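You operate a simulated robot arm through the tools that you are given. There is no shell and no other tool.

You run a simulated two-armed robot. Do the job below in one go: nothing can be reset, and whatever is moved stays where it is left.

TASK
Take the check cloth from the trestle top and lay it out flat on the plank top.

It is judged by the outcome, as a careful person would: the job done as asked, and still so three seconds after it is handed in. It fails if anything else is knocked over, pushed out of place, dropped, spilled or broken. Flat cloth is picked up by pressing the open fingertips on it (5 to 10 N) and closing them slowly along it; thin cloth reads only 2 to 8 mm in the jaws.

THE ROBOT
Two 7-joint arms with two-finger parallel grippers on one trunk, on a base that moves. Base frame: it is fixed to the floor where the robot stands at the start and does not move with it; the origin is under the middle of the robot, x ahead of it, y to its left, z up. Units: mm, rad, N and s.
The left shoulder is at the start at [50, 177, 1104], the right one opposite. With the tool pointing down near the work surface each hand reaches from about 200 to 700 mm from the robot's upright axis, wherever it stands, measured 20 degrees to its own side. Places, roughly: check cloth [600, -200, 800]; plank top [900, 1400, 800]. Payload 3.43 kg a hand.
The tool frame of a hand sits at the grasp point between the pads (the TCP): z along the fingers, y along the line on which they close. The tips reach 34 mm beyond it. Largest opening 128 mm; finger width 24, thickness 12; the body of the gripper, 48 by 130 mm, starts 96 mm behind the TCP.
Orientation is told as [roll, pitch, yaw] about the base's x, y, z axes, in that order, counted from this pose: with the fingers straight down and closing along the base's y, the tool's x points along the base's -x, its y along +y and its z along -z.

THE INTERFACE
- The arms move only by the tool arm_command. It takes "left_plan", "right_plan" or both (then of equal length, played together; a hand with none holds still); each is a list of rows, each a list of 7 numbers: the shift along the base's x, y, z in units of 100 mm (1.0 is 100 mm), then the turn, a rotation vector about the base's x, y, z in units of 180 degrees (1.0 is 180 degrees), then the opening, from 0 (shut) to 1 (fully open). In form: [[tx, ty, tz, rx, ry, rz, gripper], ...]. A call has 1 to 20 rows; each row is the pose to reach, as a shift and turn from the pose commanded when the call began. A call with a number of a shift or a turn outside -1 to 1 is refused whole. A row lasts 0.2 s, in which the tool goes at most 50 mm and 0.15 rad; a call with a longer step from one row to the next is refused whole, and so is a gripper value outside its range. A pose out of reach is approached as far as the arm can. The call stops where the force on the tool passes 40 N (or 10 N more than at its start, if that is more) or the arm is blocked; 0.2 s more then pass. Each finger travels about 108 mm/s and halts on what it meets, pressing with about 30 N; the grip force reading is that of the motor and also rises with nothing between the fingers. The clock runs only during rows and for 0.2 s after the last one: add rows that repeat a pose to give the fingers time. The reply holds the time, the measured pose of the TCP, the force on the tool along the base axes, the opening and the grip force, in the units named above and with some noise, with the torque about the TCP (base axes, N m) and any sound that the robot's microphone picked up.
- Cameras (640 x 400 px; columns grow to the right, rows downward): "scene" is now at [152.8, -19.8, 1260.4]; the picture's right is [-0.24, -0.97, 0.00], its down [-0.62, 0.15, -0.77] and it looks along [0.75, -0.19, -0.64] (base axes); focal length 253 px, centre (320, 200). "left" rides on the left gripper at [76, 11, -160] in its tool frame; the picture's right is [-0.15, 0.99, 0.00], its down [-0.88, -0.13, -0.46] and it looks along [-0.45, -0.07, 0.89] (tool axes); focal length 234 px, centre (320, 200). "right" rides on the right gripper at [76, -11, -160] in its tool frame; the picture's right is [0.15, 0.99, 0.00], its down [-0.88, 0.13, -0.46] and it looks along [-0.45, 0.07, 0.89] (tool axes); focal length 234 px, centre (320, 200). There is no depth. A picture from a camera that has moved, and an enlarged one, comes with that camera's place and axes in the base frame and with its lens.
- camera(camera): a new picture of that camera. The clock stands still meanwhile.
- move_column(by): slides the trunk up (or, below 0, down) by that many mm; the arms and the scene camera ride with it, the base frame stays. It gives what a move gives, with no picture.
- drive_base(legs): drives the robot by 1 to 6 legs, each [ahead, turn to the left] in mm and rad, along the robot's own axes; the way and the turn of a leg run together, so that a leg with both is an arc; at most 1500 mm and 3.142 rad a leg. The arms and the cameras ride along, it lands a little off, and it stops where it bumps. It gives what a move gives.
- aim_head(pan, tilt): turns the head with the scene camera to pan (to the left, within 1.396 rad either way) and tilt (down, from -0.506 to 1.204), counted from straight ahead of the robot. It gives what a move gives.
- inspect(camera, box): a new picture of the part [left, top, right, bottom] of that camera's present view, enlarged. The clock stands still meanwhile.
- job_done(): hands the job in; it is judged then, once.

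Places have to be worked out from the pictures, the camera data and where the tool is seen. Open the grippers and draw the arms clear of the work before you hand the job in, unless the task says otherwise.

The tools are called after "Request:" as a command line: name --argument value ..., lists and objects as JSON in quotes. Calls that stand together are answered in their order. arm_command: Moves the arms, as the interface text tells. Its arguments: {"type":"object","properties":{"left_plan":{"type":"array"},"right_plan":{"type":"array"}},"required":[]} The other tools are called the same way: move_column (by) moves the trunk up or down; drive_base (legs) drives the base; aim_head (pan, tilt) turns the head that bears the scene camera; camera (camera) takes a picture; inspect (camera, box) takes an enlarged picture of a part of a camera's view; job_done () hands the job in.

At the start:

```text
time: 0.0
left_tcp_pos: [504.6, 40.1, 976.7]
left_ee_rot: [0.0, 0.0, 0.001]
left_contact_force: [-0.1, 0.1, 0.1]
left_moment: [-0.01, -0.01, -0.01]
left_finger_gap: 127.7
left_grasp_force: 0.0
right_tcp_pos: [438.8, -346.4, 990.1]
right_ee_rot: [-0.002, 0.001, -0.001]
right_contact_force: [-0.5, -0.1, -0.5]
right_moment: [0.01, -0.02, 0.0]
right_finger_gap: 128.0
right_grasp_force: 0.1
trunk travel left (down, up): [-275.0, 126.0]
robot x, y, heading: [3.6, -3.8, -0.0]
head pan, tilt (commanded): [-0.244, 0.689]
```

scene: 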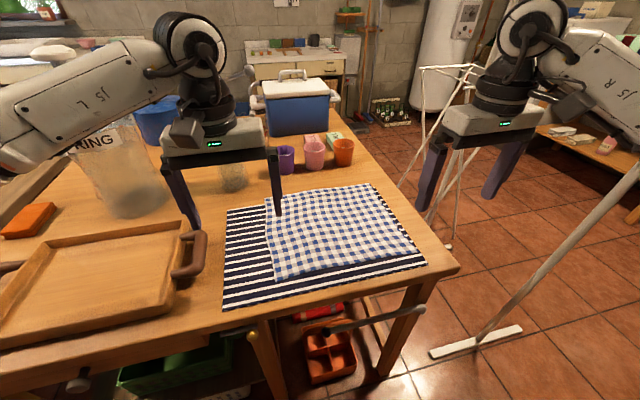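
right: 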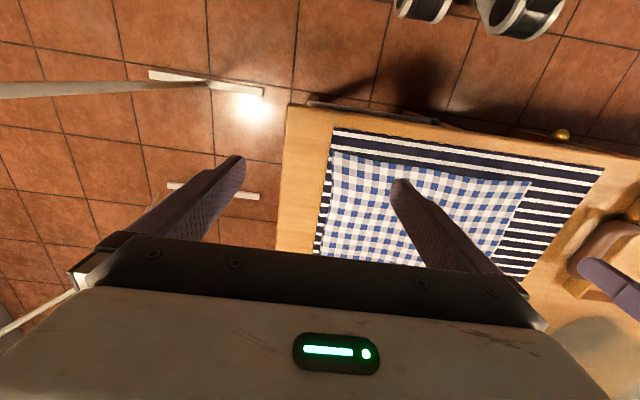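
left: 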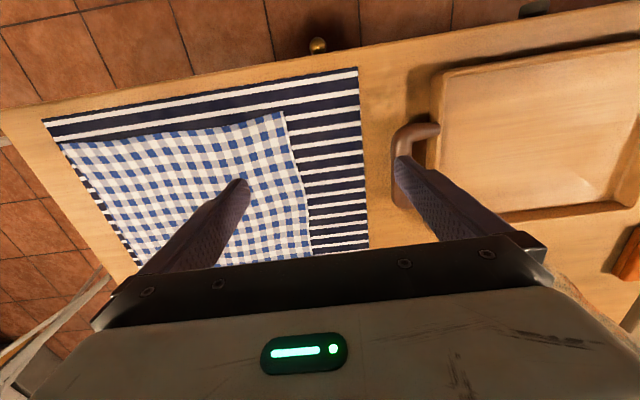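

The check cloth lies on a striped cloth on the trestle top, with corners at roughly [739,-5], [729,-330], [459,-328] and [464,-5] by my estimate. I'll enlarge the cloth and look toward the plank top before moving.

Request:
inspect --camera "scene" --box '[200, 160, 460, 322]'

Request:
inspect --camera "left" --box '[30, 50, 400, 280]'

Request:
inspect --camera "right" --box '[280, 90, 640, 300]'

Request:
aim_head --pan 1.0 --tilt 0.5

```text
2.46 times, centred on (330, 241) of scene
camera zoom: at [152.8, -19.8, 1260.4], right [-0.24, -0.97, 0.0], down [-0.62, 0.15, -0.77], along [0.75, -0.19, -0.64], focal length 622 px, centre (295, 99)
```

zoom: 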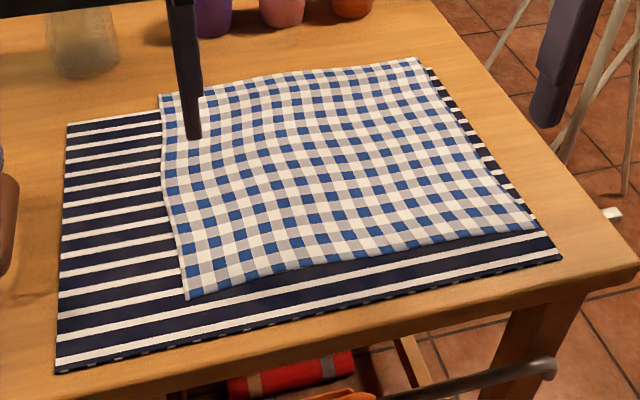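

```text
1.73 times, centred on (215, 165) of left
camera zoom: at [427.3, 51.1, 1135.6], right [0.15, 0.99, 0.0], down [0.88, -0.13, 0.46], along [0.45, -0.07, -0.89], focal length 405 px, centre (502, 260)
```

zoom: 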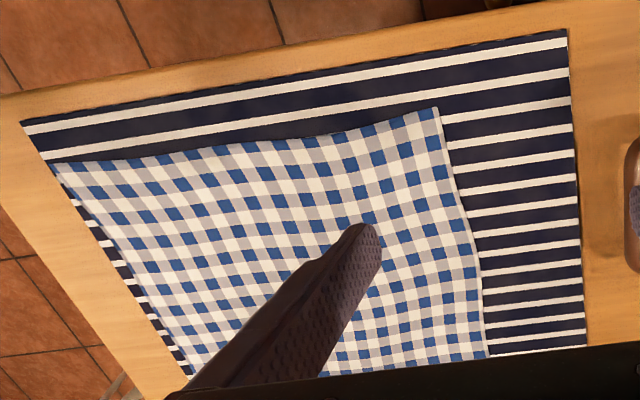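

```text
1.78 times, centred on (460, 195) of right
camera zoom: at [362.7, -359.4, 1150.0], right [-0.15, 0.99, 0.0], down [0.88, 0.13, 0.46], along [0.45, 0.07, -0.89], focal length 416 px, centre (71, 209)
```

zoom: 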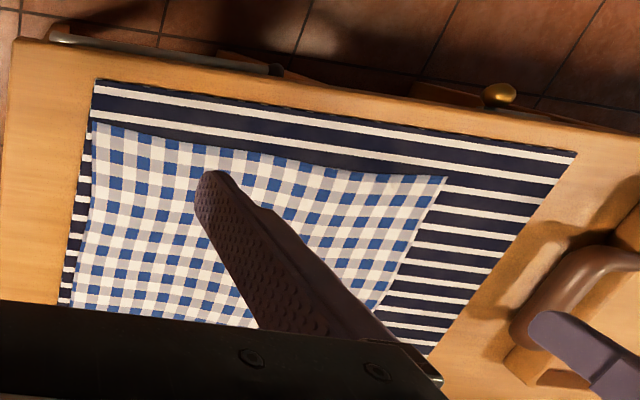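

```text
time: 1.4
left_tcp_pos: [504.2, 39.6, 977.2]
left_ee_rot: [0.0, 0.001, 0.0]
left_contact_force: [-0.6, -1.2, 1.1]
left_moment: [0.0, 0.0, 0.0]
left_finger_gap: 128.0
left_grasp_force: 0.2
right_tcp_pos: [438.8, -346.8, 990.7]
right_ee_rot: [0.004, 0.001, 0.0]
right_contact_force: [0.1, -0.4, 1.1]
right_moment: [-0.01, 0.0, 0.0]
right_finger_gap: 128.2
right_grasp_force: 0.1
trunk travel left (down, up): [-275.0, 126.0]
robot x, y, heading: [-2.5, 2.0, -0.001]
head pan, tilt (commanded): [1.0, 0.499]
```

The cloths are clearly seen; now I look at the plank top to the left.

Request:
camera --camera "scene"

```text
taken
camera scene: at [119.2, 77.4, 1277.2], right [0.84, -0.54, 0.0], down [-0.26, -0.4, -0.88], along [0.47, 0.74, -0.48], focal length 253 px, centre (320, 200)
```

scene: 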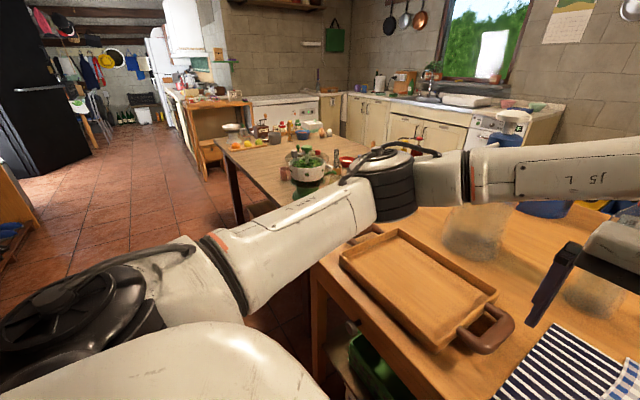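

A second table with bowls and plants lies to the left behind the arm, probably the plank top. I enlarge that region.

Request:
inspect --camera "scene" --box '[170, 80, 420, 236]'

Request:
aim_head --pan 1.35 --tilt 0.6

Request:
camera --camera "scene"

```text
2.56 times, centred on (295, 158) of scene
camera zoom: at [119.2, 77.4, 1277.2], right [0.84, -0.54, 0.0], down [-0.26, -0.4, -0.88], along [0.47, 0.74, -0.48], focal length 647 px, centre (384, 308)
```

zoom: 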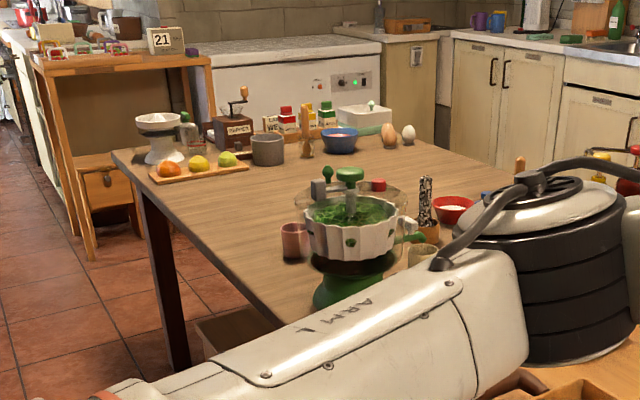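

```text
time: 2.3
left_tcp_pos: [503.1, 39.1, 976.2]
left_ee_rot: [0.002, 0.001, 0.0]
left_contact_force: [0.7, 0.0, 0.6]
left_moment: [-0.01, 0.02, 0.01]
left_finger_gap: 127.7
left_grasp_force: 0.0
right_tcp_pos: [438.6, -347.4, 990.9]
right_ee_rot: [-0.001, 0.0, 0.001]
right_contact_force: [-0.2, 0.1, -0.6]
right_moment: [0.0, -0.01, 0.0]
right_finger_gap: 128.1
right_grasp_force: 0.0
trunk travel left (down, up): [-275.0, 126.0]
robot x, y, heading: [-0.8, -0.4, 0.003]
head pan, tilt (commanded): [1.349, 0.6]
```

```text
taken
camera scene: at [89.5, 87.1, 1268.1], right [0.98, -0.22, 0.0], down [-0.12, -0.55, -0.83], along [0.18, 0.8, -0.56], focal length 253 px, centre (320, 200)
```

scene: 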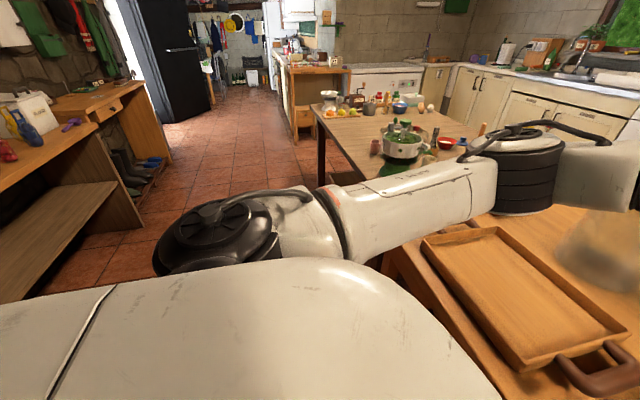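

The plank top is the second table: by my estimate x 437–1360, y 865–1935, with a free middle area around y 1130–1600. Next I tilt the head down to see how much room there is between my base and the trestle.

Request:
aim_head --pan 0.0 --tilt 1.2

Request:
camera --camera "scene"

Request:
aim_head --pan -1.0 --tilt 0.9

Request:
camera --camera "scene"

```text
time: 3.8
left_tcp_pos: [504.5, 40.5, 976.2]
left_ee_rot: [0.001, -0.001, 0.0]
left_contact_force: [0.1, 0.1, 0.2]
left_moment: [-0.02, -0.01, 0.0]
left_finger_gap: 128.1
left_grasp_force: 0.1
right_tcp_pos: [438.3, -346.7, 991.0]
right_ee_rot: [0.001, -0.001, 0.0]
right_contact_force: [-0.6, -0.2, 0.9]
right_moment: [-0.01, 0.02, -0.04]
right_finger_gap: 127.9
right_grasp_force: 0.2
trunk travel left (down, up): [-275.0, 126.0]
robot x, y, heading: [-2.0, 2.8, -0.003]
head pan, tilt (commanded): [0.0, 1.201]
```

```text
taken
camera scene: at [125.9, 0.9, 1223.5], right [0.0, -1.0, 0.0], down [-0.93, 0.0, -0.36], along [0.36, 0.0, -0.93], focal length 253 px, centre (320, 200)
```

scene: 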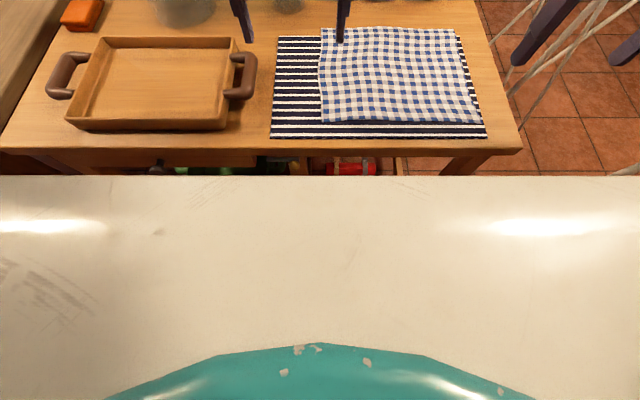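

```text
time: 5.0
left_tcp_pos: [503.6, 39.5, 975.8]
left_ee_rot: [-0.001, -0.001, 0.002]
left_contact_force: [-0.7, 0.6, -0.1]
left_moment: [0.0, 0.01, 0.01]
left_finger_gap: 128.1
left_grasp_force: 0.0
right_tcp_pos: [438.9, -347.1, 990.4]
right_ee_rot: [0.001, -0.001, -0.001]
right_contact_force: [0.0, -0.4, -0.3]
right_moment: [0.03, 0.02, 0.04]
right_finger_gap: 128.2
right_grasp_force: 0.0
trunk travel left (down, up): [-275.0, 126.0]
robot x, y, heading: [-0.6, -0.3, 0.001]
head pan, tilt (commanded): [-1.0, 0.901]
```

```text
taken
camera scene: at [110.8, -62.6, 1243.3], right [-0.84, -0.54, 0.0], down [-0.42, 0.66, -0.62], along [0.34, -0.52, -0.78], focal length 253 px, centre (320, 200)
```

scene: 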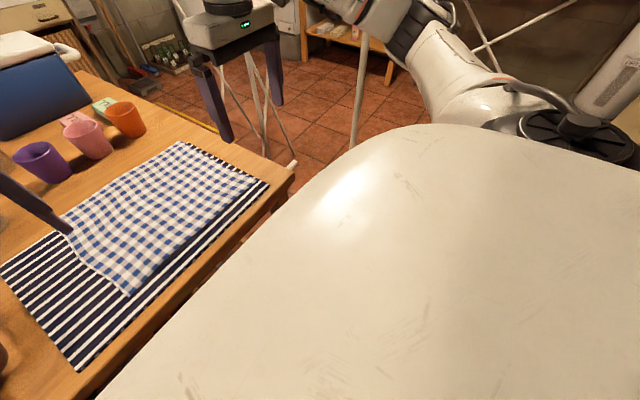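

The chest overhangs so I can't see the base footprint; I'd rather not drive closer to the trestle. The check cloth overhangs the striped one by about 22 mm at its far edge (striped ends near x=713, check near x=736), so I'll grip the two far corners there, over bare wood. I'll tilt the hands about 29° forward for reach and bring them above the far corners.

Request:
arm_command --left_plan '[[0.25, -0.2, 0, 0, -0.04, 0, 0.8], [0.5, -0.4, 0, 0, -0.08, 0, 0.6], [0.75, -0.6, 0, 0, -0.12, 0, 0.4], [1.0, -0.8, 0, 0, -0.16, 0, 0.33]]' --right_plan '[[0.25, 0.15, 0, 0, -0.04, 0, 0.8], [0.5, 0.3, 0, 0, -0.08, 0, 0.6], [0.75, 0.45, 0, 0, -0.12, 0, 0.4], [1.0, 0.6, 0, 0, -0.16, 0, 0.33]]'

Request:
aim_head --pan -0.244 --tilt 0.689

Request:
camera --camera "scene"

```text
time: 6.0
left_tcp_pos: [604.2, -41.5, 977.5]
left_ee_rot: [0.0, -0.506, 0.0]
left_contact_force: [-0.9, -0.3, 0.3]
left_moment: [-0.03, -0.02, 0.01]
left_finger_gap: 42.3
left_grasp_force: 0.1
right_tcp_pos: [540.2, -287.4, 991.2]
right_ee_rot: [-0.001, -0.504, -0.002]
right_contact_force: [0.3, 0.0, -0.7]
right_moment: [-0.01, 0.01, 0.01]
right_finger_gap: 42.4
right_grasp_force: 0.0
trunk travel left (down, up): [-275.0, 126.0]
robot x, y, heading: [2.3, -3.0, 0.004]
head pan, tilt (commanded): [-1.0, 0.901]
```

```text
time: 7.1
left_tcp_pos: [603.0, -41.4, 975.9]
left_ee_rot: [0.0, -0.502, -0.001]
left_contact_force: [-0.5, 0.5, -0.8]
left_moment: [0.0, 0.01, -0.01]
left_finger_gap: 42.1
left_grasp_force: 0.1
right_tcp_pos: [537.8, -285.5, 990.5]
right_ee_rot: [-0.002, -0.503, 0.003]
right_contact_force: [0.3, 0.2, -0.5]
right_moment: [-0.02, -0.01, -0.03]
right_finger_gap: 42.0
right_grasp_force: 0.1
trunk travel left (down, up): [-275.0, 126.0]
robot x, y, heading: [-0.3, -2.8, 0.002]
head pan, tilt (commanded): [-0.244, 0.689]
```

```text
taken
camera scene: at [152.8, -19.8, 1260.4], right [-0.24, -0.97, 0.0], down [-0.62, 0.15, -0.77], along [0.75, -0.19, -0.64], focal length 253 px, centre (320, 200)
```

scene: 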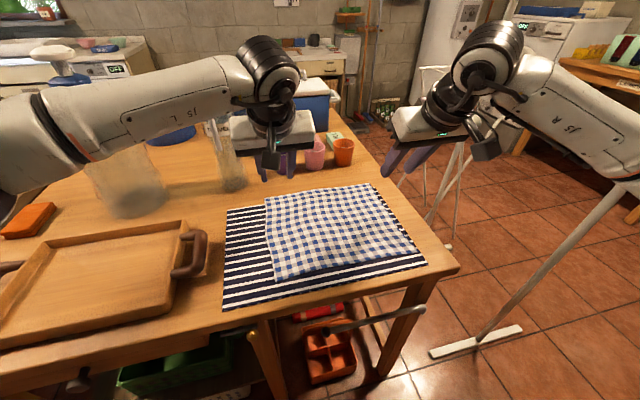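

Tilt works for both hands. I check the far edge and the tall glass jug near the left hand's goal before going farther.

Request:
inspect --camera "scene" --box '[180, 80, 440, 242]'

Request:
camera --camera "left"

Request:
camera --camera "right"

```text
2.46 times, centred on (310, 161) of scene
camera zoom: at [152.8, -19.8, 1260.4], right [-0.24, -0.97, 0.0], down [-0.62, 0.15, -0.77], along [0.75, -0.19, -0.64], focal length 622 px, centre (345, 296)
```

zoom: 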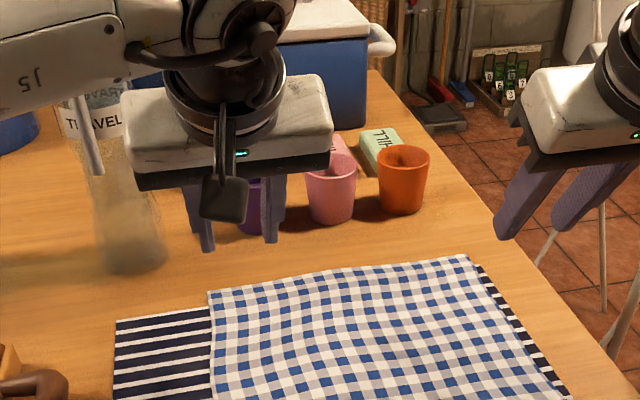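

```text
taken
camera left: at [459.2, -29.7, 1080.0], right [0.13, 0.99, 0.07], down [0.55, -0.13, 0.82], along [0.82, -0.07, -0.56], focal length 234 px, centre (320, 200)
```

left: 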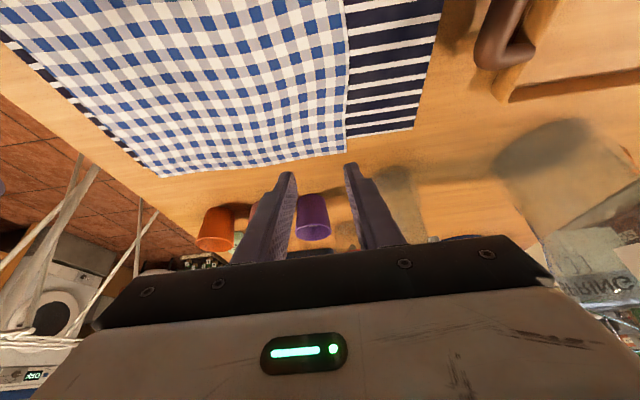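

```text
taken
camera right: at [394.8, -298.3, 1094.6], right [-0.13, 0.99, -0.07], down [0.55, 0.13, 0.82], along [0.82, 0.07, -0.56], focal length 234 px, centre (320, 200)
```

right: 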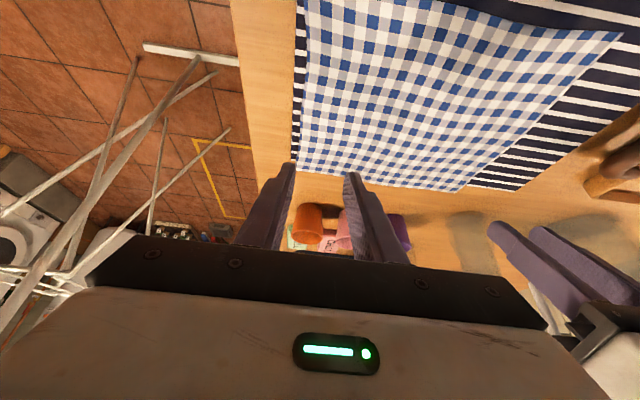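

I zoom the wrist cameras on the far edge, to place the corners and the striped cloth's far edge better.

Request:
inspect --camera "left" --box '[270, 100, 430, 200]'

Request:
inspect --camera "right" --box '[230, 110, 390, 210]'

```text
4.00 times, centred on (350, 150) of left
camera zoom: at [459.2, -29.7, 1080.0], right [0.13, 0.99, 0.07], down [0.55, -0.13, 0.82], along [0.82, -0.07, -0.56], focal length 937 px, centre (200, 400)
```

zoom: 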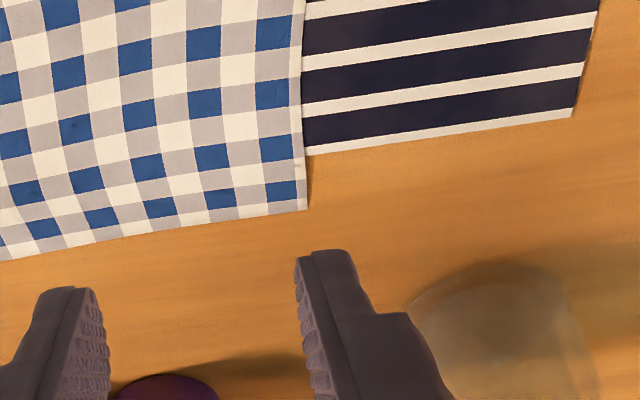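

```text
4.00 times, centred on (310, 160) of right
camera zoom: at [394.8, -298.3, 1094.6], right [-0.13, 0.99, -0.07], down [0.55, 0.13, 0.82], along [0.82, 0.07, -0.56], focal length 937 px, centre (360, 360)
```

zoom: 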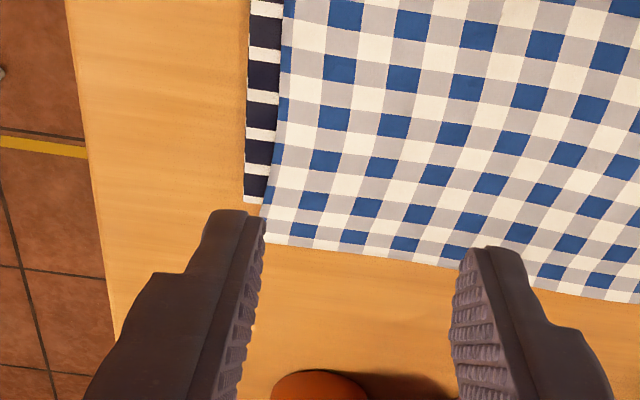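

Left-cam fix: corner A ≈ [739,-3], striped far edge ≈ x 712.5; right-cam: corner B ≈ [735,-319]. I advance both hands toward hover points above the overhanging strip.

Request:
arm_command --left_plan '[[0.3, 0, -0.1, 0, 0, 0, 0.33], [0.6, 0, -0.25, 0, 0, 0, 0.33], [0.9, 0, -0.4, 0, 0, 0, 0.33], [1.0, 0, -0.5, 0, 0, 0, 0.33]]' --right_plan '[[0.3, 0.0, -0.1, 0, 0, 0, 0.33], [0.6, 0.03, -0.25, 0, 0, 0, 0.33], [0.9, 0.05, -0.4, 0, 0, 0, 0.33], [1.0, 0.05, -0.5, 0, 0, 0, 0.33]]'

Request:
arm_command --left_plan '[[0.05, 0, -0.2, 0, 0, 0, 0.33], [0.1, 0, -0.4, 0, 0, 0, 0.33], [0.12, 0, -0.6, 0, 0, 0, 0.33], [0.12, 0, -0.6, 0, 0, 0, 0.33]]' --right_plan '[[0.25, 0, -0.2, 0, 0, 0, 0.33], [0.5, 0, -0.4, 0, 0, 0, 0.33], [0.77, 0, -0.7, 0, 0, 0, 0.33], [0.77, 0, -0.75, 0, 0, 0, 0.33]]'

Request:
camera --camera "scene"

Request:
camera --camera "left"

Request:
camera --camera "right"

```text
time: 8.1
left_tcp_pos: [701.9, -41.1, 927.4]
left_ee_rot: [0.002, -0.501, -0.002]
left_contact_force: [0.1, 0.5, 0.3]
left_moment: [0.0, -0.02, -0.02]
left_finger_gap: 42.2
left_grasp_force: 0.2
right_tcp_pos: [641.3, -280.4, 940.6]
right_ee_rot: [0.001, -0.504, 0.001]
right_contact_force: [-0.5, -0.5, -0.1]
right_moment: [0.0, 0.0, -0.01]
right_finger_gap: 42.3
right_grasp_force: 0.0
trunk travel left (down, up): [-275.0, 126.0]
robot x, y, heading: [2.3, 1.6, -0.002]
head pan, tilt (commanded): [-0.244, 0.689]
```

```text
time: 9.3
left_tcp_pos: [723.9, 1.1, 880.8]
left_ee_rot: [-0.001, -0.51, 0.06]
left_contact_force: [0.6, 0.5, 0.5]
left_moment: [0.03, 0.01, 0.01]
left_finger_gap: 42.3
left_grasp_force: 0.0
left hand out of reach, approached as far as the arm can: row 2, 3, 4
right_tcp_pos: [716.5, -281.2, 867.0]
right_ee_rot: [0.001, -0.502, 0.002]
right_contact_force: [0.6, -0.2, 0.3]
right_moment: [0.03, 0.01, -0.03]
right_finger_gap: 42.2
right_grasp_force: 0.0
trunk travel left (down, up): [-275.0, 126.0]
robot x, y, heading: [-1.0, -0.4, 0.002]
head pan, tilt (commanded): [-0.244, 0.689]
stopped in row 4 (left hand): the arm was blocked; the commanded pose is now the measured one
```

```text
taken
camera scene: at [152.8, -19.6, 1260.4], right [-0.24, -0.97, 0.0], down [-0.62, 0.15, -0.77], along [0.75, -0.19, -0.64], focal length 253 px, centre (320, 200)
```

scene: 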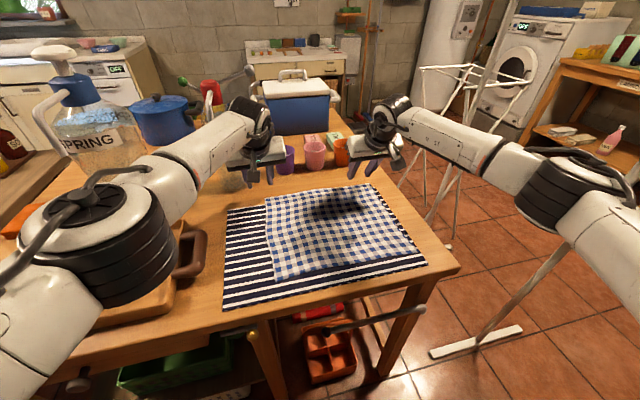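

```text
taken
camera left: at [579.2, 4.5, 982.4], right [0.07, 1.0, 0.07], down [0.55, -0.1, 0.83], along [0.83, -0.02, -0.56], focal length 234 px, centre (320, 200)
```

left: 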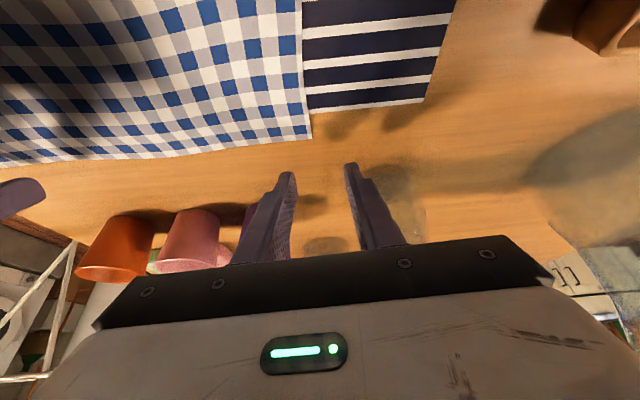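

```text
taken
camera right: at [572.8, -293.6, 968.6], right [-0.13, 0.99, -0.07], down [0.55, 0.13, 0.82], along [0.82, 0.07, -0.56], focal length 234 px, centre (320, 200)
```

right: 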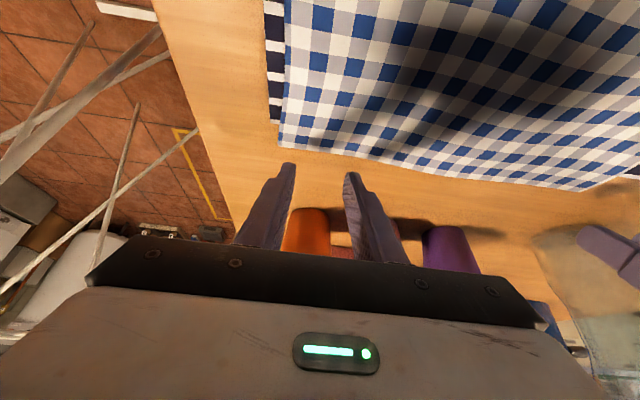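

The left hand is out of reach at about x 716, y -41, so I need to re-position the base. First I raise both hands clear and pull back, then look around both sides before driving.

Request:
arm_command --left_plan '[[-0.2, 0, 0.2, 0, 0, 0, 0.33], [-0.45, 0, 0.45, 0, 0, 0, 0.33], [-0.75, 0, 0.75, 0, 0, 0, 0.33], [-1.0, 0, 1.0, 0, 0, 0, 0.33]]' --right_plan '[[-0.2, 0, 0.2, 0, 0, 0, 0.33], [-0.45, 0, 0.45, 0, 0, 0, 0.33], [-0.75, 0, 0.75, 0, 0, 0, 0.33], [-1.0, 0, 1.0, 0, 0, 0, 0.33]]'

Request:
aim_head --pan -1.39 --tilt 0.6

Request:
camera --camera "scene"

Request:
aim_head --pan 1.39 --tilt 0.6

Request:
camera --camera "scene"

```text
time: 10.3
left_tcp_pos: [621.7, -4.7, 981.3]
left_ee_rot: [-0.001, -0.51, 0.054]
left_contact_force: [0.5, 0.6, -0.5]
left_moment: [-0.01, -0.01, 0.01]
left_finger_gap: 42.2
left_grasp_force: 0.1
right_tcp_pos: [615.6, -281.1, 965.7]
right_ee_rot: [0.0, -0.504, 0.001]
right_contact_force: [0.2, -0.5, 0.0]
right_moment: [0.03, 0.01, 0.0]
right_finger_gap: 42.2
right_grasp_force: 0.0
trunk travel left (down, up): [-275.0, 126.0]
robot x, y, heading: [0.2, -0.6, 0.001]
head pan, tilt (commanded): [-0.244, 0.689]
```

```text
time: 11.7
left_tcp_pos: [623.2, -5.1, 981.2]
left_ee_rot: [-0.003, -0.509, 0.054]
left_contact_force: [0.2, 0.4, 0.3]
left_moment: [-0.01, -0.01, 0.0]
left_finger_gap: 42.3
left_grasp_force: 0.1
right_tcp_pos: [617.3, -279.8, 964.3]
right_ee_rot: [0.001, -0.502, 0.0]
right_contact_force: [0.0, -0.3, -0.1]
right_moment: [0.03, 0.01, 0.02]
right_finger_gap: 42.6
right_grasp_force: 0.1
trunk travel left (down, up): [-275.0, 126.0]
robot x, y, heading: [-0.6, 0.6, -0.001]
head pan, tilt (commanded): [-1.389, 0.6]
```

```text
taken
camera scene: at [86.0, -86.1, 1268.1], right [-0.98, -0.18, 0.0], down [-0.1, 0.56, -0.83], along [0.15, -0.81, -0.56], focal length 253 px, centre (320, 200)
```

scene: 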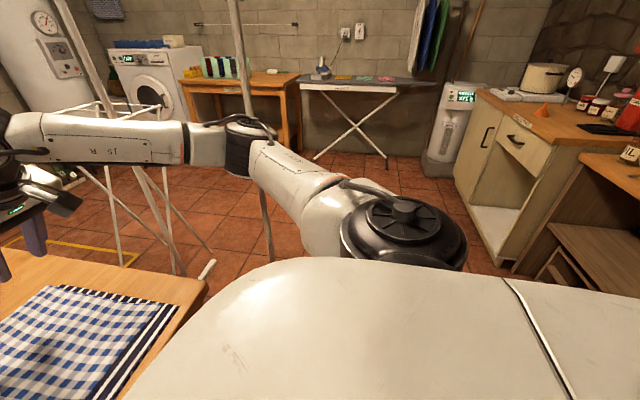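

```text
time: 14.1
left_tcp_pos: [623.4, -4.9, 981.6]
left_ee_rot: [-0.003, -0.511, 0.055]
left_contact_force: [0.9, 0.5, 0.8]
left_moment: [0.01, -0.01, 0.0]
left_finger_gap: 42.3
left_grasp_force: 0.0
right_tcp_pos: [618.9, -279.7, 965.2]
right_ee_rot: [-0.001, -0.501, 0.0]
right_contact_force: [0.4, 0.4, 0.2]
right_moment: [-0.01, 0.0, 0.02]
right_finger_gap: 42.4
right_grasp_force: 0.1
trunk travel left (down, up): [-275.0, 126.0]
robot x, y, heading: [0.1, -1.5, -0.001]
head pan, tilt (commanded): [1.389, 0.6]
```

```text
taken
camera scene: at [86.0, 87.8, 1268.1], right [0.98, -0.18, 0.0], down [-0.1, -0.56, -0.83], along [0.15, 0.81, -0.56], focal length 253 px, centre (320, 200)
```

scene: 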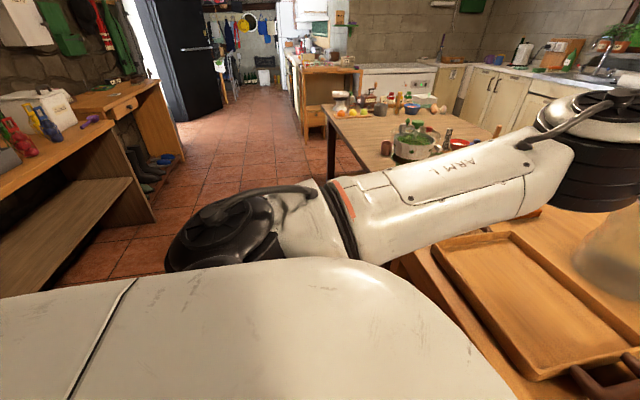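

Both sides are open floor close by (a tall garment rail stands near [452,-852], benches lie behind x≈-950). I'll retract the hands to about x 450, then shift the base about 163 mm to the right with a back–turn–forward–turn move so that both far corners are in reach.

Request:
arm_command --left_plan '[[-0.3, 0, 0, 0, 0, -0.005, 0.33], [-0.6, 0, 0, 0, 0, -0.01, 0.33], [-0.9, 0, 0, 0, 0, -0.017, 0.33], [-1.0, 0, 0, 0, 0, -0.017, 0.33]]' --right_plan '[[-0.3, 0, 0, 0, 0, 0, 0.33], [-0.6, 0, 0, 0, 0, 0, 0.33], [-0.9, 0, 0, 0, 0, 0, 0.33], [-1.0, 0, 0, 0, 0, 0, 0.33]]'

Request:
arm_command --left_plan '[[-0.3, 0, 0.05, 0, 0, 0, 0.33], [-0.6, 0, 0.1, 0, 0, 0, 0.33], [-0.8, 0, 0.1, 0, 0, 0, 0.33]]' --right_plan '[[-0.3, 0, 0.05, 0, 0, 0, 0.33], [-0.6, 0, 0.15, 0, 0, 0, 0.33], [-0.8, 0, 0.25, 0, 0, 0, 0.33]]'

Request:
drive_base --legs '[[-240, 0], [0, -0.6], [289, 0], [0, 0.6]]'

Request:
aim_head --pan 0.0 --tilt 0.75

Request:
camera --camera "scene"

```text
time: 15.1
left_tcp_pos: [522.5, -3.7, 979.8]
left_ee_rot: [-0.002, -0.508, 0.003]
left_contact_force: [0.7, 0.6, -1.0]
left_moment: [-0.01, -0.02, 0.03]
left_finger_gap: 42.2
left_grasp_force: 0.0
right_tcp_pos: [516.1, -282.2, 965.8]
right_ee_rot: [-0.001, -0.502, -0.001]
right_contact_force: [-0.8, 0.7, 0.4]
right_moment: [-0.03, -0.01, -0.01]
right_finger_gap: 42.1
right_grasp_force: 0.0
trunk travel left (down, up): [-275.0, 126.0]
robot x, y, heading: [2.5, -2.9, -0.001]
head pan, tilt (commanded): [1.389, 0.6]
```

```text
time: 15.9
left_tcp_pos: [443.4, -2.8, 991.6]
left_ee_rot: [-0.001, -0.513, 0.0]
left_contact_force: [0.4, -0.1, 0.9]
left_moment: [0.0, -0.03, 0.0]
left_finger_gap: 42.2
left_grasp_force: 0.1
right_tcp_pos: [436.2, -281.2, 989.8]
right_ee_rot: [-0.001, -0.502, 0.0]
right_contact_force: [-0.6, -0.3, 0.3]
right_moment: [0.01, 0.0, 0.01]
right_finger_gap: 42.2
right_grasp_force: 0.1
trunk travel left (down, up): [-275.0, 126.0]
robot x, y, heading: [1.8, -1.4, 0.002]
head pan, tilt (commanded): [1.389, 0.6]
```

```text
time: 22.6
left_tcp_pos: [444.5, -171.8, 990.2]
left_ee_rot: [-0.003, -0.51, -0.002]
left_contact_force: [0.1, -0.1, 0.1]
left_moment: [-0.03, 0.0, 0.0]
left_finger_gap: 42.0
left_grasp_force: 0.0
right_tcp_pos: [437.7, -450.2, 990.1]
right_ee_rot: [0.0, -0.503, -0.001]
right_contact_force: [0.0, 0.3, 0.8]
right_moment: [-0.02, 0.0, 0.0]
right_finger_gap: 41.9
right_grasp_force: 0.1
trunk travel left (down, up): [-275.0, 126.0]
robot x, y, heading: [3.8, -163.0, -0.002]
head pan, tilt (commanded): [1.389, 0.6]
```

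```text
time: 24.2
left_tcp_pos: [444.3, -170.4, 990.7]
left_ee_rot: [-0.001, -0.511, -0.002]
left_contact_force: [-0.1, -0.3, -0.3]
left_moment: [-0.03, 0.0, 0.01]
left_finger_gap: 42.4
left_grasp_force: 0.2
right_tcp_pos: [437.2, -450.2, 990.3]
right_ee_rot: [0.001, -0.504, -0.004]
right_contact_force: [-0.5, -0.2, -0.1]
right_moment: [0.02, 0.02, -0.03]
right_finger_gap: 42.0
right_grasp_force: 0.2
trunk travel left (down, up): [-275.0, 126.0]
robot x, y, heading: [2.0, -170.1, -0.005]
head pan, tilt (commanded): [0.0, 0.75]
```

```text
taken
camera scene: at [154.0, -166.3, 1255.3], right [0.0, -1.0, 0.0], down [-0.68, 0.0, -0.73], along [0.73, 0.0, -0.68], focal length 253 px, centre (320, 200)
```

scene: 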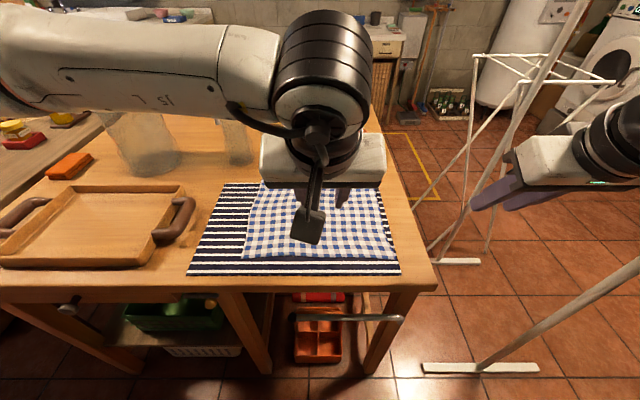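

The base is now at about [3,-167], heading 0. I bring both hands forward above the far corners in steps, at z≈990.

Request:
arm_command --left_plan '[[0.225, 0.11, 0, 0, 0, 0, 0.33], [0.45, 0.22, 0, 0, 0, 0, 0.33], [0.68, 0.33, 0, 0, 0, 0, 0.33], [0.9, 0.43, 0, 0, 0, 0, 0.33]]' --right_plan '[[0.23, 0.14, 0, 0, 0, 0, 0.33], [0.46, 0.28, 0, 0, 0, 0, 0.33], [0.7, 0.42, 0, 0, 0, 0, 0.33], [0.93, 0.56, 0, 0, 0, 0, 0.33]]'

Request:
arm_command --left_plan '[[0.225, 0.11, -0.1, 0, 0, 0, 0.33], [0.45, 0.22, -0.2, 0, 0, 0, 0.33], [0.68, 0.33, -0.3, 0, 0, 0, 0.33], [0.9, 0.43, -0.5, 0, 0, 0, 0.33]]' --right_plan '[[0.23, 0.14, -0.1, 0, 0, 0, 0.33], [0.46, 0.28, -0.2, 0, 0, 0, 0.33], [0.7, 0.42, -0.3, 0, 0, 0, 0.33], [0.93, 0.56, -0.5, 0, 0, 0, 0.33]]'

Request:
camera --camera "left"

Request:
camera --camera "right"

Request:
camera --camera "scene"

```text
time: 25.2
left_tcp_pos: [534.6, -128.6, 990.0]
left_ee_rot: [-0.003, -0.509, -0.004]
left_contact_force: [-0.5, 0.8, 0.0]
left_moment: [0.01, 0.02, 0.0]
left_finger_gap: 42.0
left_grasp_force: 0.1
right_tcp_pos: [531.4, -393.0, 989.1]
right_ee_rot: [-0.003, -0.503, -0.001]
right_contact_force: [0.8, 0.3, -0.1]
right_moment: [0.01, 0.04, -0.01]
right_finger_gap: 42.3
right_grasp_force: 0.0
trunk travel left (down, up): [-275.0, 126.0]
robot x, y, heading: [1.7, -164.1, -0.004]
head pan, tilt (commanded): [0.0, 0.75]
```

```text
time: 26.2
left_tcp_pos: [626.7, -87.3, 941.3]
left_ee_rot: [-0.001, -0.509, 0.0]
left_contact_force: [0.2, 0.3, -0.1]
left_moment: [-0.02, 0.05, 0.02]
left_finger_gap: 42.2
left_grasp_force: 0.1
right_tcp_pos: [624.4, -338.3, 939.7]
right_ee_rot: [-0.001, -0.5, -0.002]
right_contact_force: [-0.2, 0.5, 0.3]
right_moment: [0.01, 0.01, -0.01]
right_finger_gap: 42.2
right_grasp_force: 0.0
trunk travel left (down, up): [-275.0, 126.0]
robot x, y, heading: [-0.4, -168.0, -0.004]
head pan, tilt (commanded): [0.0, 0.75]
```

```text
taken
camera left: at [480.6, -73.6, 1043.3], right [0.13, 0.99, 0.07], down [0.55, -0.13, 0.83], along [0.83, -0.07, -0.56], focal length 234 px, centre (320, 200)
```

left: 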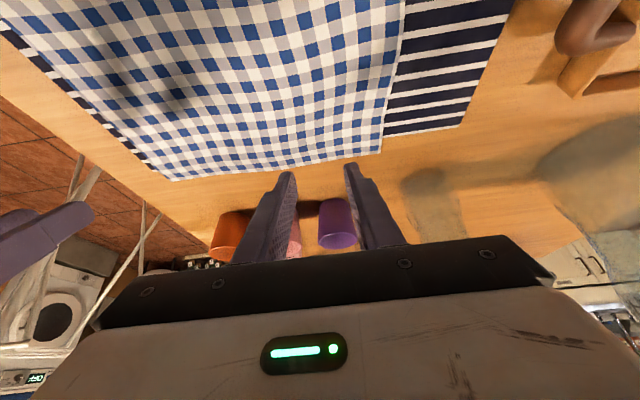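

```text
taken
camera right: at [482.0, -350.0, 1042.6], right [-0.13, 0.99, -0.07], down [0.55, 0.13, 0.82], along [0.82, 0.06, -0.56], focal length 234 px, centre (320, 200)
```

right: 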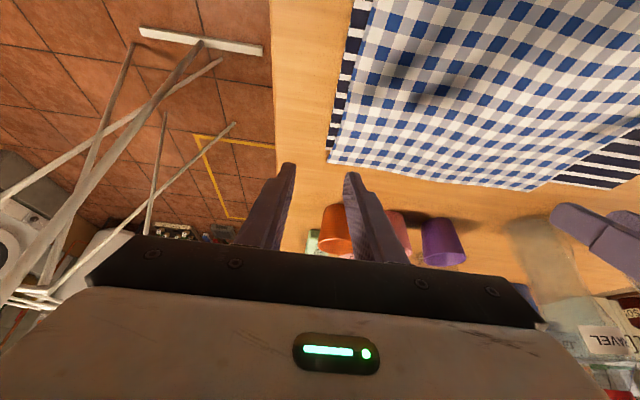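

```text
taken
camera scene: at [154.5, -166.2, 1255.1], right [0.0, -1.0, 0.0], down [-0.68, 0.0, -0.73], along [0.73, 0.0, -0.68], focal length 253 px, centre (320, 200)
```

scene: 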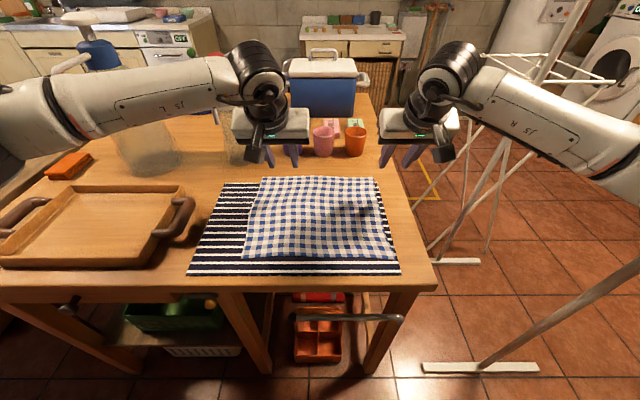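

Positions re-verified (A≈[737,-2], B≈[732,-320]). I move over the grasp points and down to z≈865.

Request:
arm_command --left_plan '[[0.23, 0.11, -0.15, 0, 0, 0, 0.33], [0.46, 0.22, -0.3, 0, 0, 0, 0.33], [0.68, 0.33, -0.5, 0, 0, 0, 0.33], [0.9, 0.45, -0.75, 0, 0, 0, 0.33]]' --right_plan '[[0.23, 0.14, -0.15, 0, 0, 0, 0.33], [0.46, 0.28, -0.3, 0, 0, 0, 0.33], [0.7, 0.42, -0.5, 0, 0, 0, 0.33], [0.92, 0.57, -0.75, 0, 0, 0, 0.33]]'

Request:
camera --camera "left"

Request:
camera --camera "right"

Request:
inspect --camera "scene" --box '[220, 110, 440, 247]'

```text
time: 27.2
left_tcp_pos: [714.8, -40.7, 864.5]
left_ee_rot: [-0.002, -0.51, -0.004]
left_contact_force: [0.6, 0.1, 0.4]
left_moment: [-0.01, 0.04, 0.0]
left_finger_gap: 42.3
left_grasp_force: 0.1
right_tcp_pos: [716.1, -280.4, 865.3]
right_ee_rot: [-0.001, -0.502, -0.002]
right_contact_force: [-0.8, -0.2, -0.1]
right_moment: [-0.05, 0.01, 0.02]
right_finger_gap: 42.3
right_grasp_force: 0.0
trunk travel left (down, up): [-275.0, 126.0]
robot x, y, heading: [3.0, -168.3, -0.002]
head pan, tilt (commanded): [0.0, 0.75]
```

```text
taken
camera left: at [569.6, -29.3, 967.2], right [0.13, 0.99, 0.07], down [0.55, -0.13, 0.83], along [0.83, -0.07, -0.56], focal length 234 px, centre (320, 200)
```

left: 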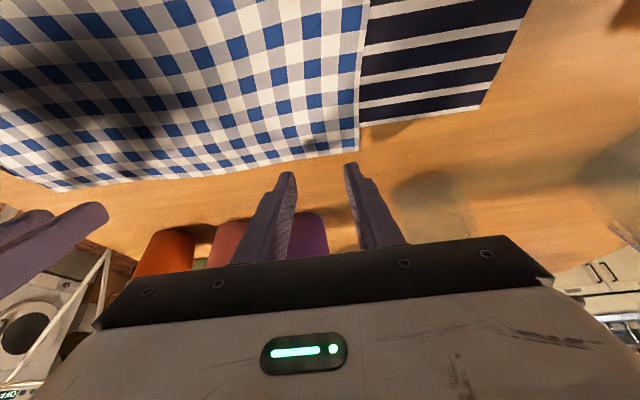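

```text
taken
camera right: at [573.3, -292.2, 967.7], right [-0.13, 0.99, -0.07], down [0.55, 0.13, 0.82], along [0.82, 0.06, -0.56], focal length 234 px, centre (320, 200)
```

right: 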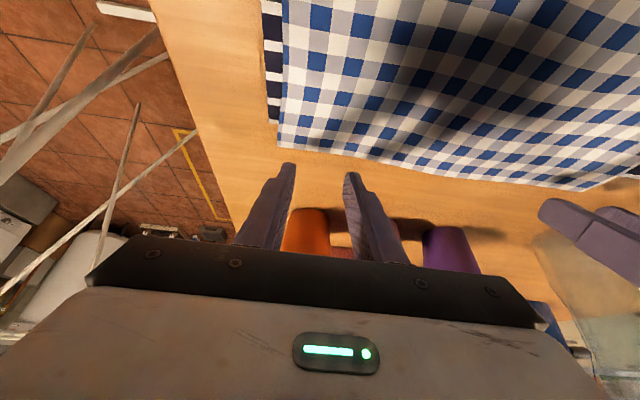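

```text
2.91 times, centred on (330, 178) of scene
camera zoom: at [154.5, -166.1, 1255.2], right [0.0, -1.0, 0.0], down [-0.68, 0.0, -0.73], along [0.73, 0.0, -0.68], focal length 735 px, centre (291, 262)
```

zoom: 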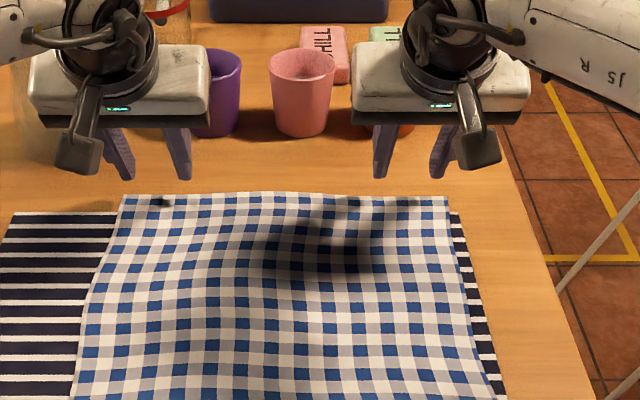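

Fingertips are about 28 mm above the cloth with the contact edge at x≈721 — over the overhanging strip. I lower both to just above the surface.

Request:
arm_command --left_plan '[[0.01, -0.01, -0.12, 0, 0, 0, 0.33], [0.01, -0.01, -0.22, 0, 0, 0, 0.33], [0.01, -0.01, -0.24, 0, 0, 0, 0.33]]' --right_plan '[[0, 0, -0.12, 0, 0, 0, 0.33], [0, 0, -0.22, 0, 0, 0, 0.33], [0, 0, -0.24, 0, 0, 0, 0.33]]'

Request:
inspect --camera "scene" --box '[220, 110, 440, 247]'

Request:
inspect --camera "left" --box '[240, 100, 440, 225]'

Request:
inspect --camera "right" --box '[220, 100, 420, 225]'

```text
time: 28.0
left_tcp_pos: [713.8, -40.8, 841.7]
left_ee_rot: [-0.002, -0.51, -0.001]
left_contact_force: [-0.2, 0.4, -1.0]
left_moment: [-0.01, 0.03, 0.0]
left_finger_gap: 42.2
left_grasp_force: 0.0
right_tcp_pos: [714.8, -281.3, 841.7]
right_ee_rot: [-0.001, -0.504, -0.003]
right_contact_force: [-0.3, 0.2, 1.2]
right_moment: [0.01, -0.03, 0.0]
right_finger_gap: 42.3
right_grasp_force: 0.1
trunk travel left (down, up): [-275.0, 126.0]
robot x, y, heading: [0.7, -167.7, 0.001]
head pan, tilt (commanded): [0.0, 0.75]
```

```text
2.91 times, centred on (330, 178) of scene
camera zoom: at [153.9, -166.4, 1255.3], right [0.0, -1.0, 0.0], down [-0.68, 0.0, -0.73], along [0.73, 0.0, -0.68], focal length 735 px, centre (291, 262)
```

zoom: 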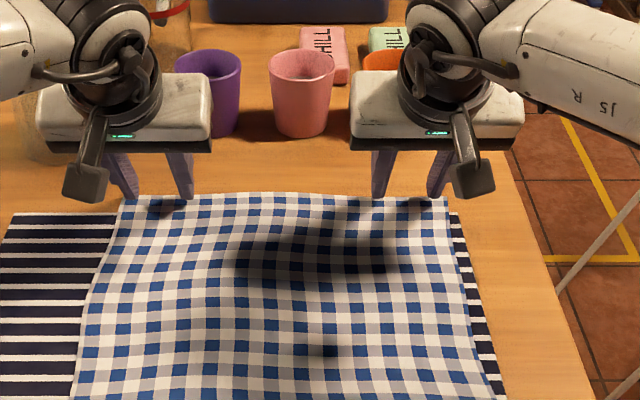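

```text
3.20 times, centred on (340, 162) of left
camera zoom: at [569.8, -29.4, 943.9], right [0.13, 0.99, 0.07], down [0.55, -0.13, 0.83], along [0.83, -0.07, -0.56], focal length 749 px, centre (256, 320)
```

zoom: 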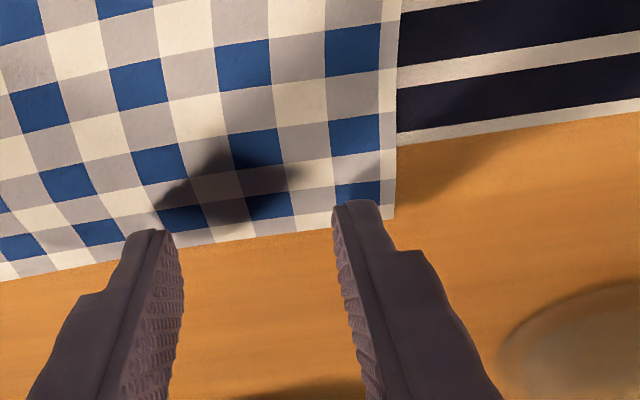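

```text
3.20 times, centred on (320, 162) of right
camera zoom: at [571.8, -292.6, 945.1], right [-0.12, 0.99, -0.07], down [0.55, 0.13, 0.82], along [0.82, 0.06, -0.56], focal length 749 px, centre (320, 320)
```

zoom: 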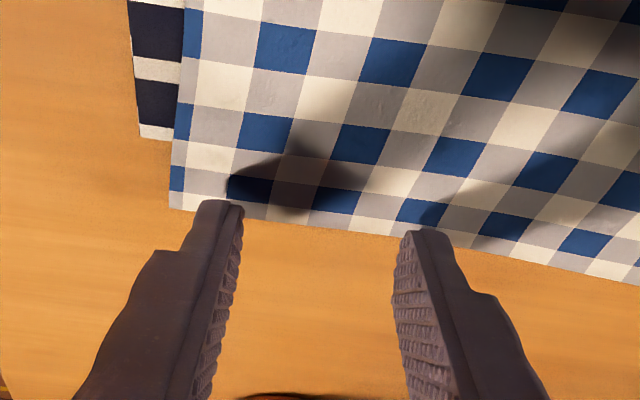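

Tips sit just above the cloth; images put the contact edge at x≈724 (left) and ≈726 (right), so I shift back 3–5 mm and creep downward, watching the force.

Request:
arm_command --left_plan '[[-0.03, 0, 0, 0, 0, 0, 0.33], [-0.03, 0, -0.02, 0, 0, 0, 0.33], [-0.03, 0, -0.03, 0, 0, 0, 0.33]]' --right_plan '[[-0.05, 0, 0, 0, 0, 0, 0.33], [-0.05, 0, -0.02, 0, 0, 0, 0.33], [-0.05, 0, -0.03, 0, 0, 0, 0.33]]'

```text
time: 28.8
left_tcp_pos: [711.8, -40.9, 838.0]
left_ee_rot: [-0.002, -0.508, -0.002]
left_contact_force: [0.4, -0.1, 0.1]
left_moment: [0.0, -0.01, 0.02]
left_finger_gap: 42.3
left_grasp_force: 0.0
right_tcp_pos: [710.8, -280.2, 838.7]
right_ee_rot: [-0.001, -0.502, -0.003]
right_contact_force: [-0.2, 0.4, 0.2]
right_moment: [-0.01, -0.02, -0.01]
right_finger_gap: 42.4
right_grasp_force: 0.1
trunk travel left (down, up): [-275.0, 126.0]
robot x, y, heading: [0.1, -164.4, 0.001]
head pan, tilt (commanded): [0.0, 0.75]
```

No contact yet at z≈838; I keep lowering in small steps.

Request:
arm_command --left_plan '[[0, 0, -0.01, 0, 0, 0, 0.33], [0, 0, -0.02, 0, 0, 0, 0.33]]' --right_plan '[[0, 0, -0.01, 0, 0, 0, 0.33], [0, 0, -0.02, 0, 0, 0, 0.33]]'

Request:
arm_command --left_plan '[[0, 0, -0.01, 0, 0, 0, 0.33], [0, 0, -0.015, 0, 0, 0, 0.33]]' --right_plan '[[0, 0, -0.01, 0, 0, 0, 0.33], [0, 0, -0.015, 0, 0, 0, 0.33]]'

```text
time: 29.4
left_tcp_pos: [712.3, -41.2, 838.0]
left_ee_rot: [-0.002, -0.51, -0.003]
left_contact_force: [-1.8, 0.8, 4.2]
left_moment: [-0.01, 0.03, 0.03]
left_finger_gap: 42.3
left_grasp_force: 0.1
right_tcp_pos: [709.7, -281.6, 838.8]
right_ee_rot: [-0.001, -0.505, -0.001]
right_contact_force: [0.5, -0.9, 2.5]
right_moment: [-0.09, -0.02, 0.02]
right_finger_gap: 42.0
right_grasp_force: 0.1
trunk travel left (down, up): [-275.0, 126.0]
robot x, y, heading: [3.5, -166.2, -0.007]
head pan, tilt (commanded): [0.0, 0.75]
```

```text
time: 30.0
left_tcp_pos: [712.5, -41.5, 836.1]
left_ee_rot: [-0.002, -0.516, -0.002]
left_contact_force: [1.7, -1.0, 8.1]
left_moment: [-0.03, -0.1, 0.02]
left_finger_gap: 42.3
left_grasp_force: 0.1
right_tcp_pos: [709.3, -280.0, 837.3]
right_ee_rot: [0.001, -0.508, -0.002]
right_contact_force: [1.3, -0.6, 11.4]
right_moment: [-0.24, -0.11, 0.06]
right_finger_gap: 42.0
right_grasp_force: 0.1
trunk travel left (down, up): [-275.0, 126.0]
robot x, y, heading: [2.5, -167.5, -0.006]
head pan, tilt (commanded): [0.0, 0.75]
```

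Contact: left 8 N, right 11 N. I check where the fingertips rest before closing.

Request:
inspect --camera "left" --box '[240, 100, 440, 225]'

Request:
inspect --camera "right" --box '[220, 100, 420, 225]'

Request:
inspect --camera "scene" --box '[240, 130, 400, 230]'

```text
3.20 times, centred on (340, 162) of left
camera zoom: at [567.1, -29.2, 939.6], right [0.13, 0.99, 0.07], down [0.54, -0.13, 0.83], along [0.83, -0.07, -0.55], focal length 749 px, centre (256, 320)
```

zoom: 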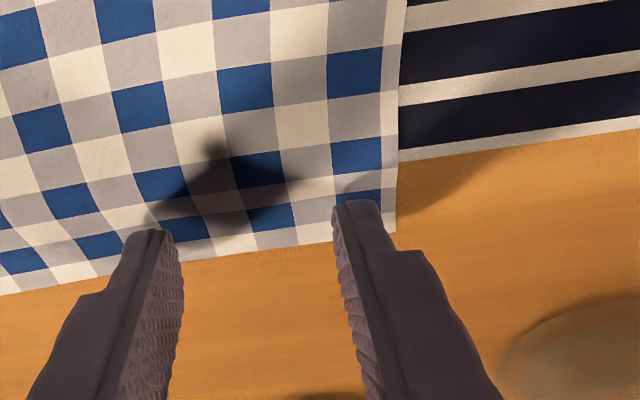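

```text
3.20 times, centred on (320, 162) of right
camera zoom: at [565.6, -292.5, 940.2], right [-0.13, 0.99, -0.07], down [0.55, 0.13, 0.83], along [0.83, 0.07, -0.56], focal length 749 px, centre (320, 320)
```

zoom: 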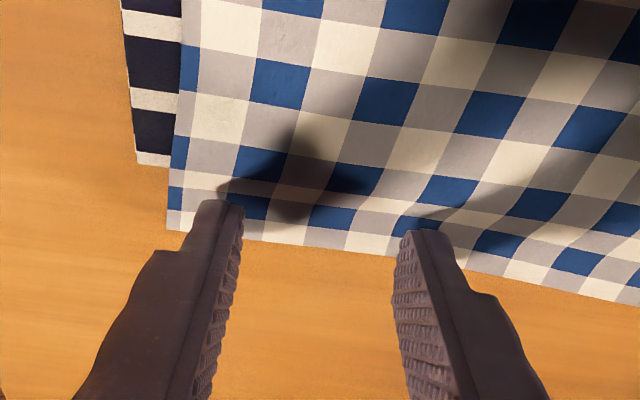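

```text
4.00 times, centred on (320, 180) of scene
camera zoom: at [152.1, -166.4, 1255.8], right [0.0, -1.0, 0.0], down [-0.68, 0.0, -0.73], along [0.73, 0.0, -0.68], focal length 1011 px, centre (320, 280)
```

zoom: 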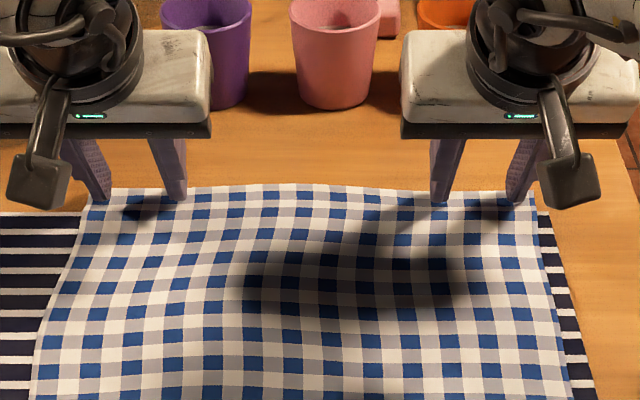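

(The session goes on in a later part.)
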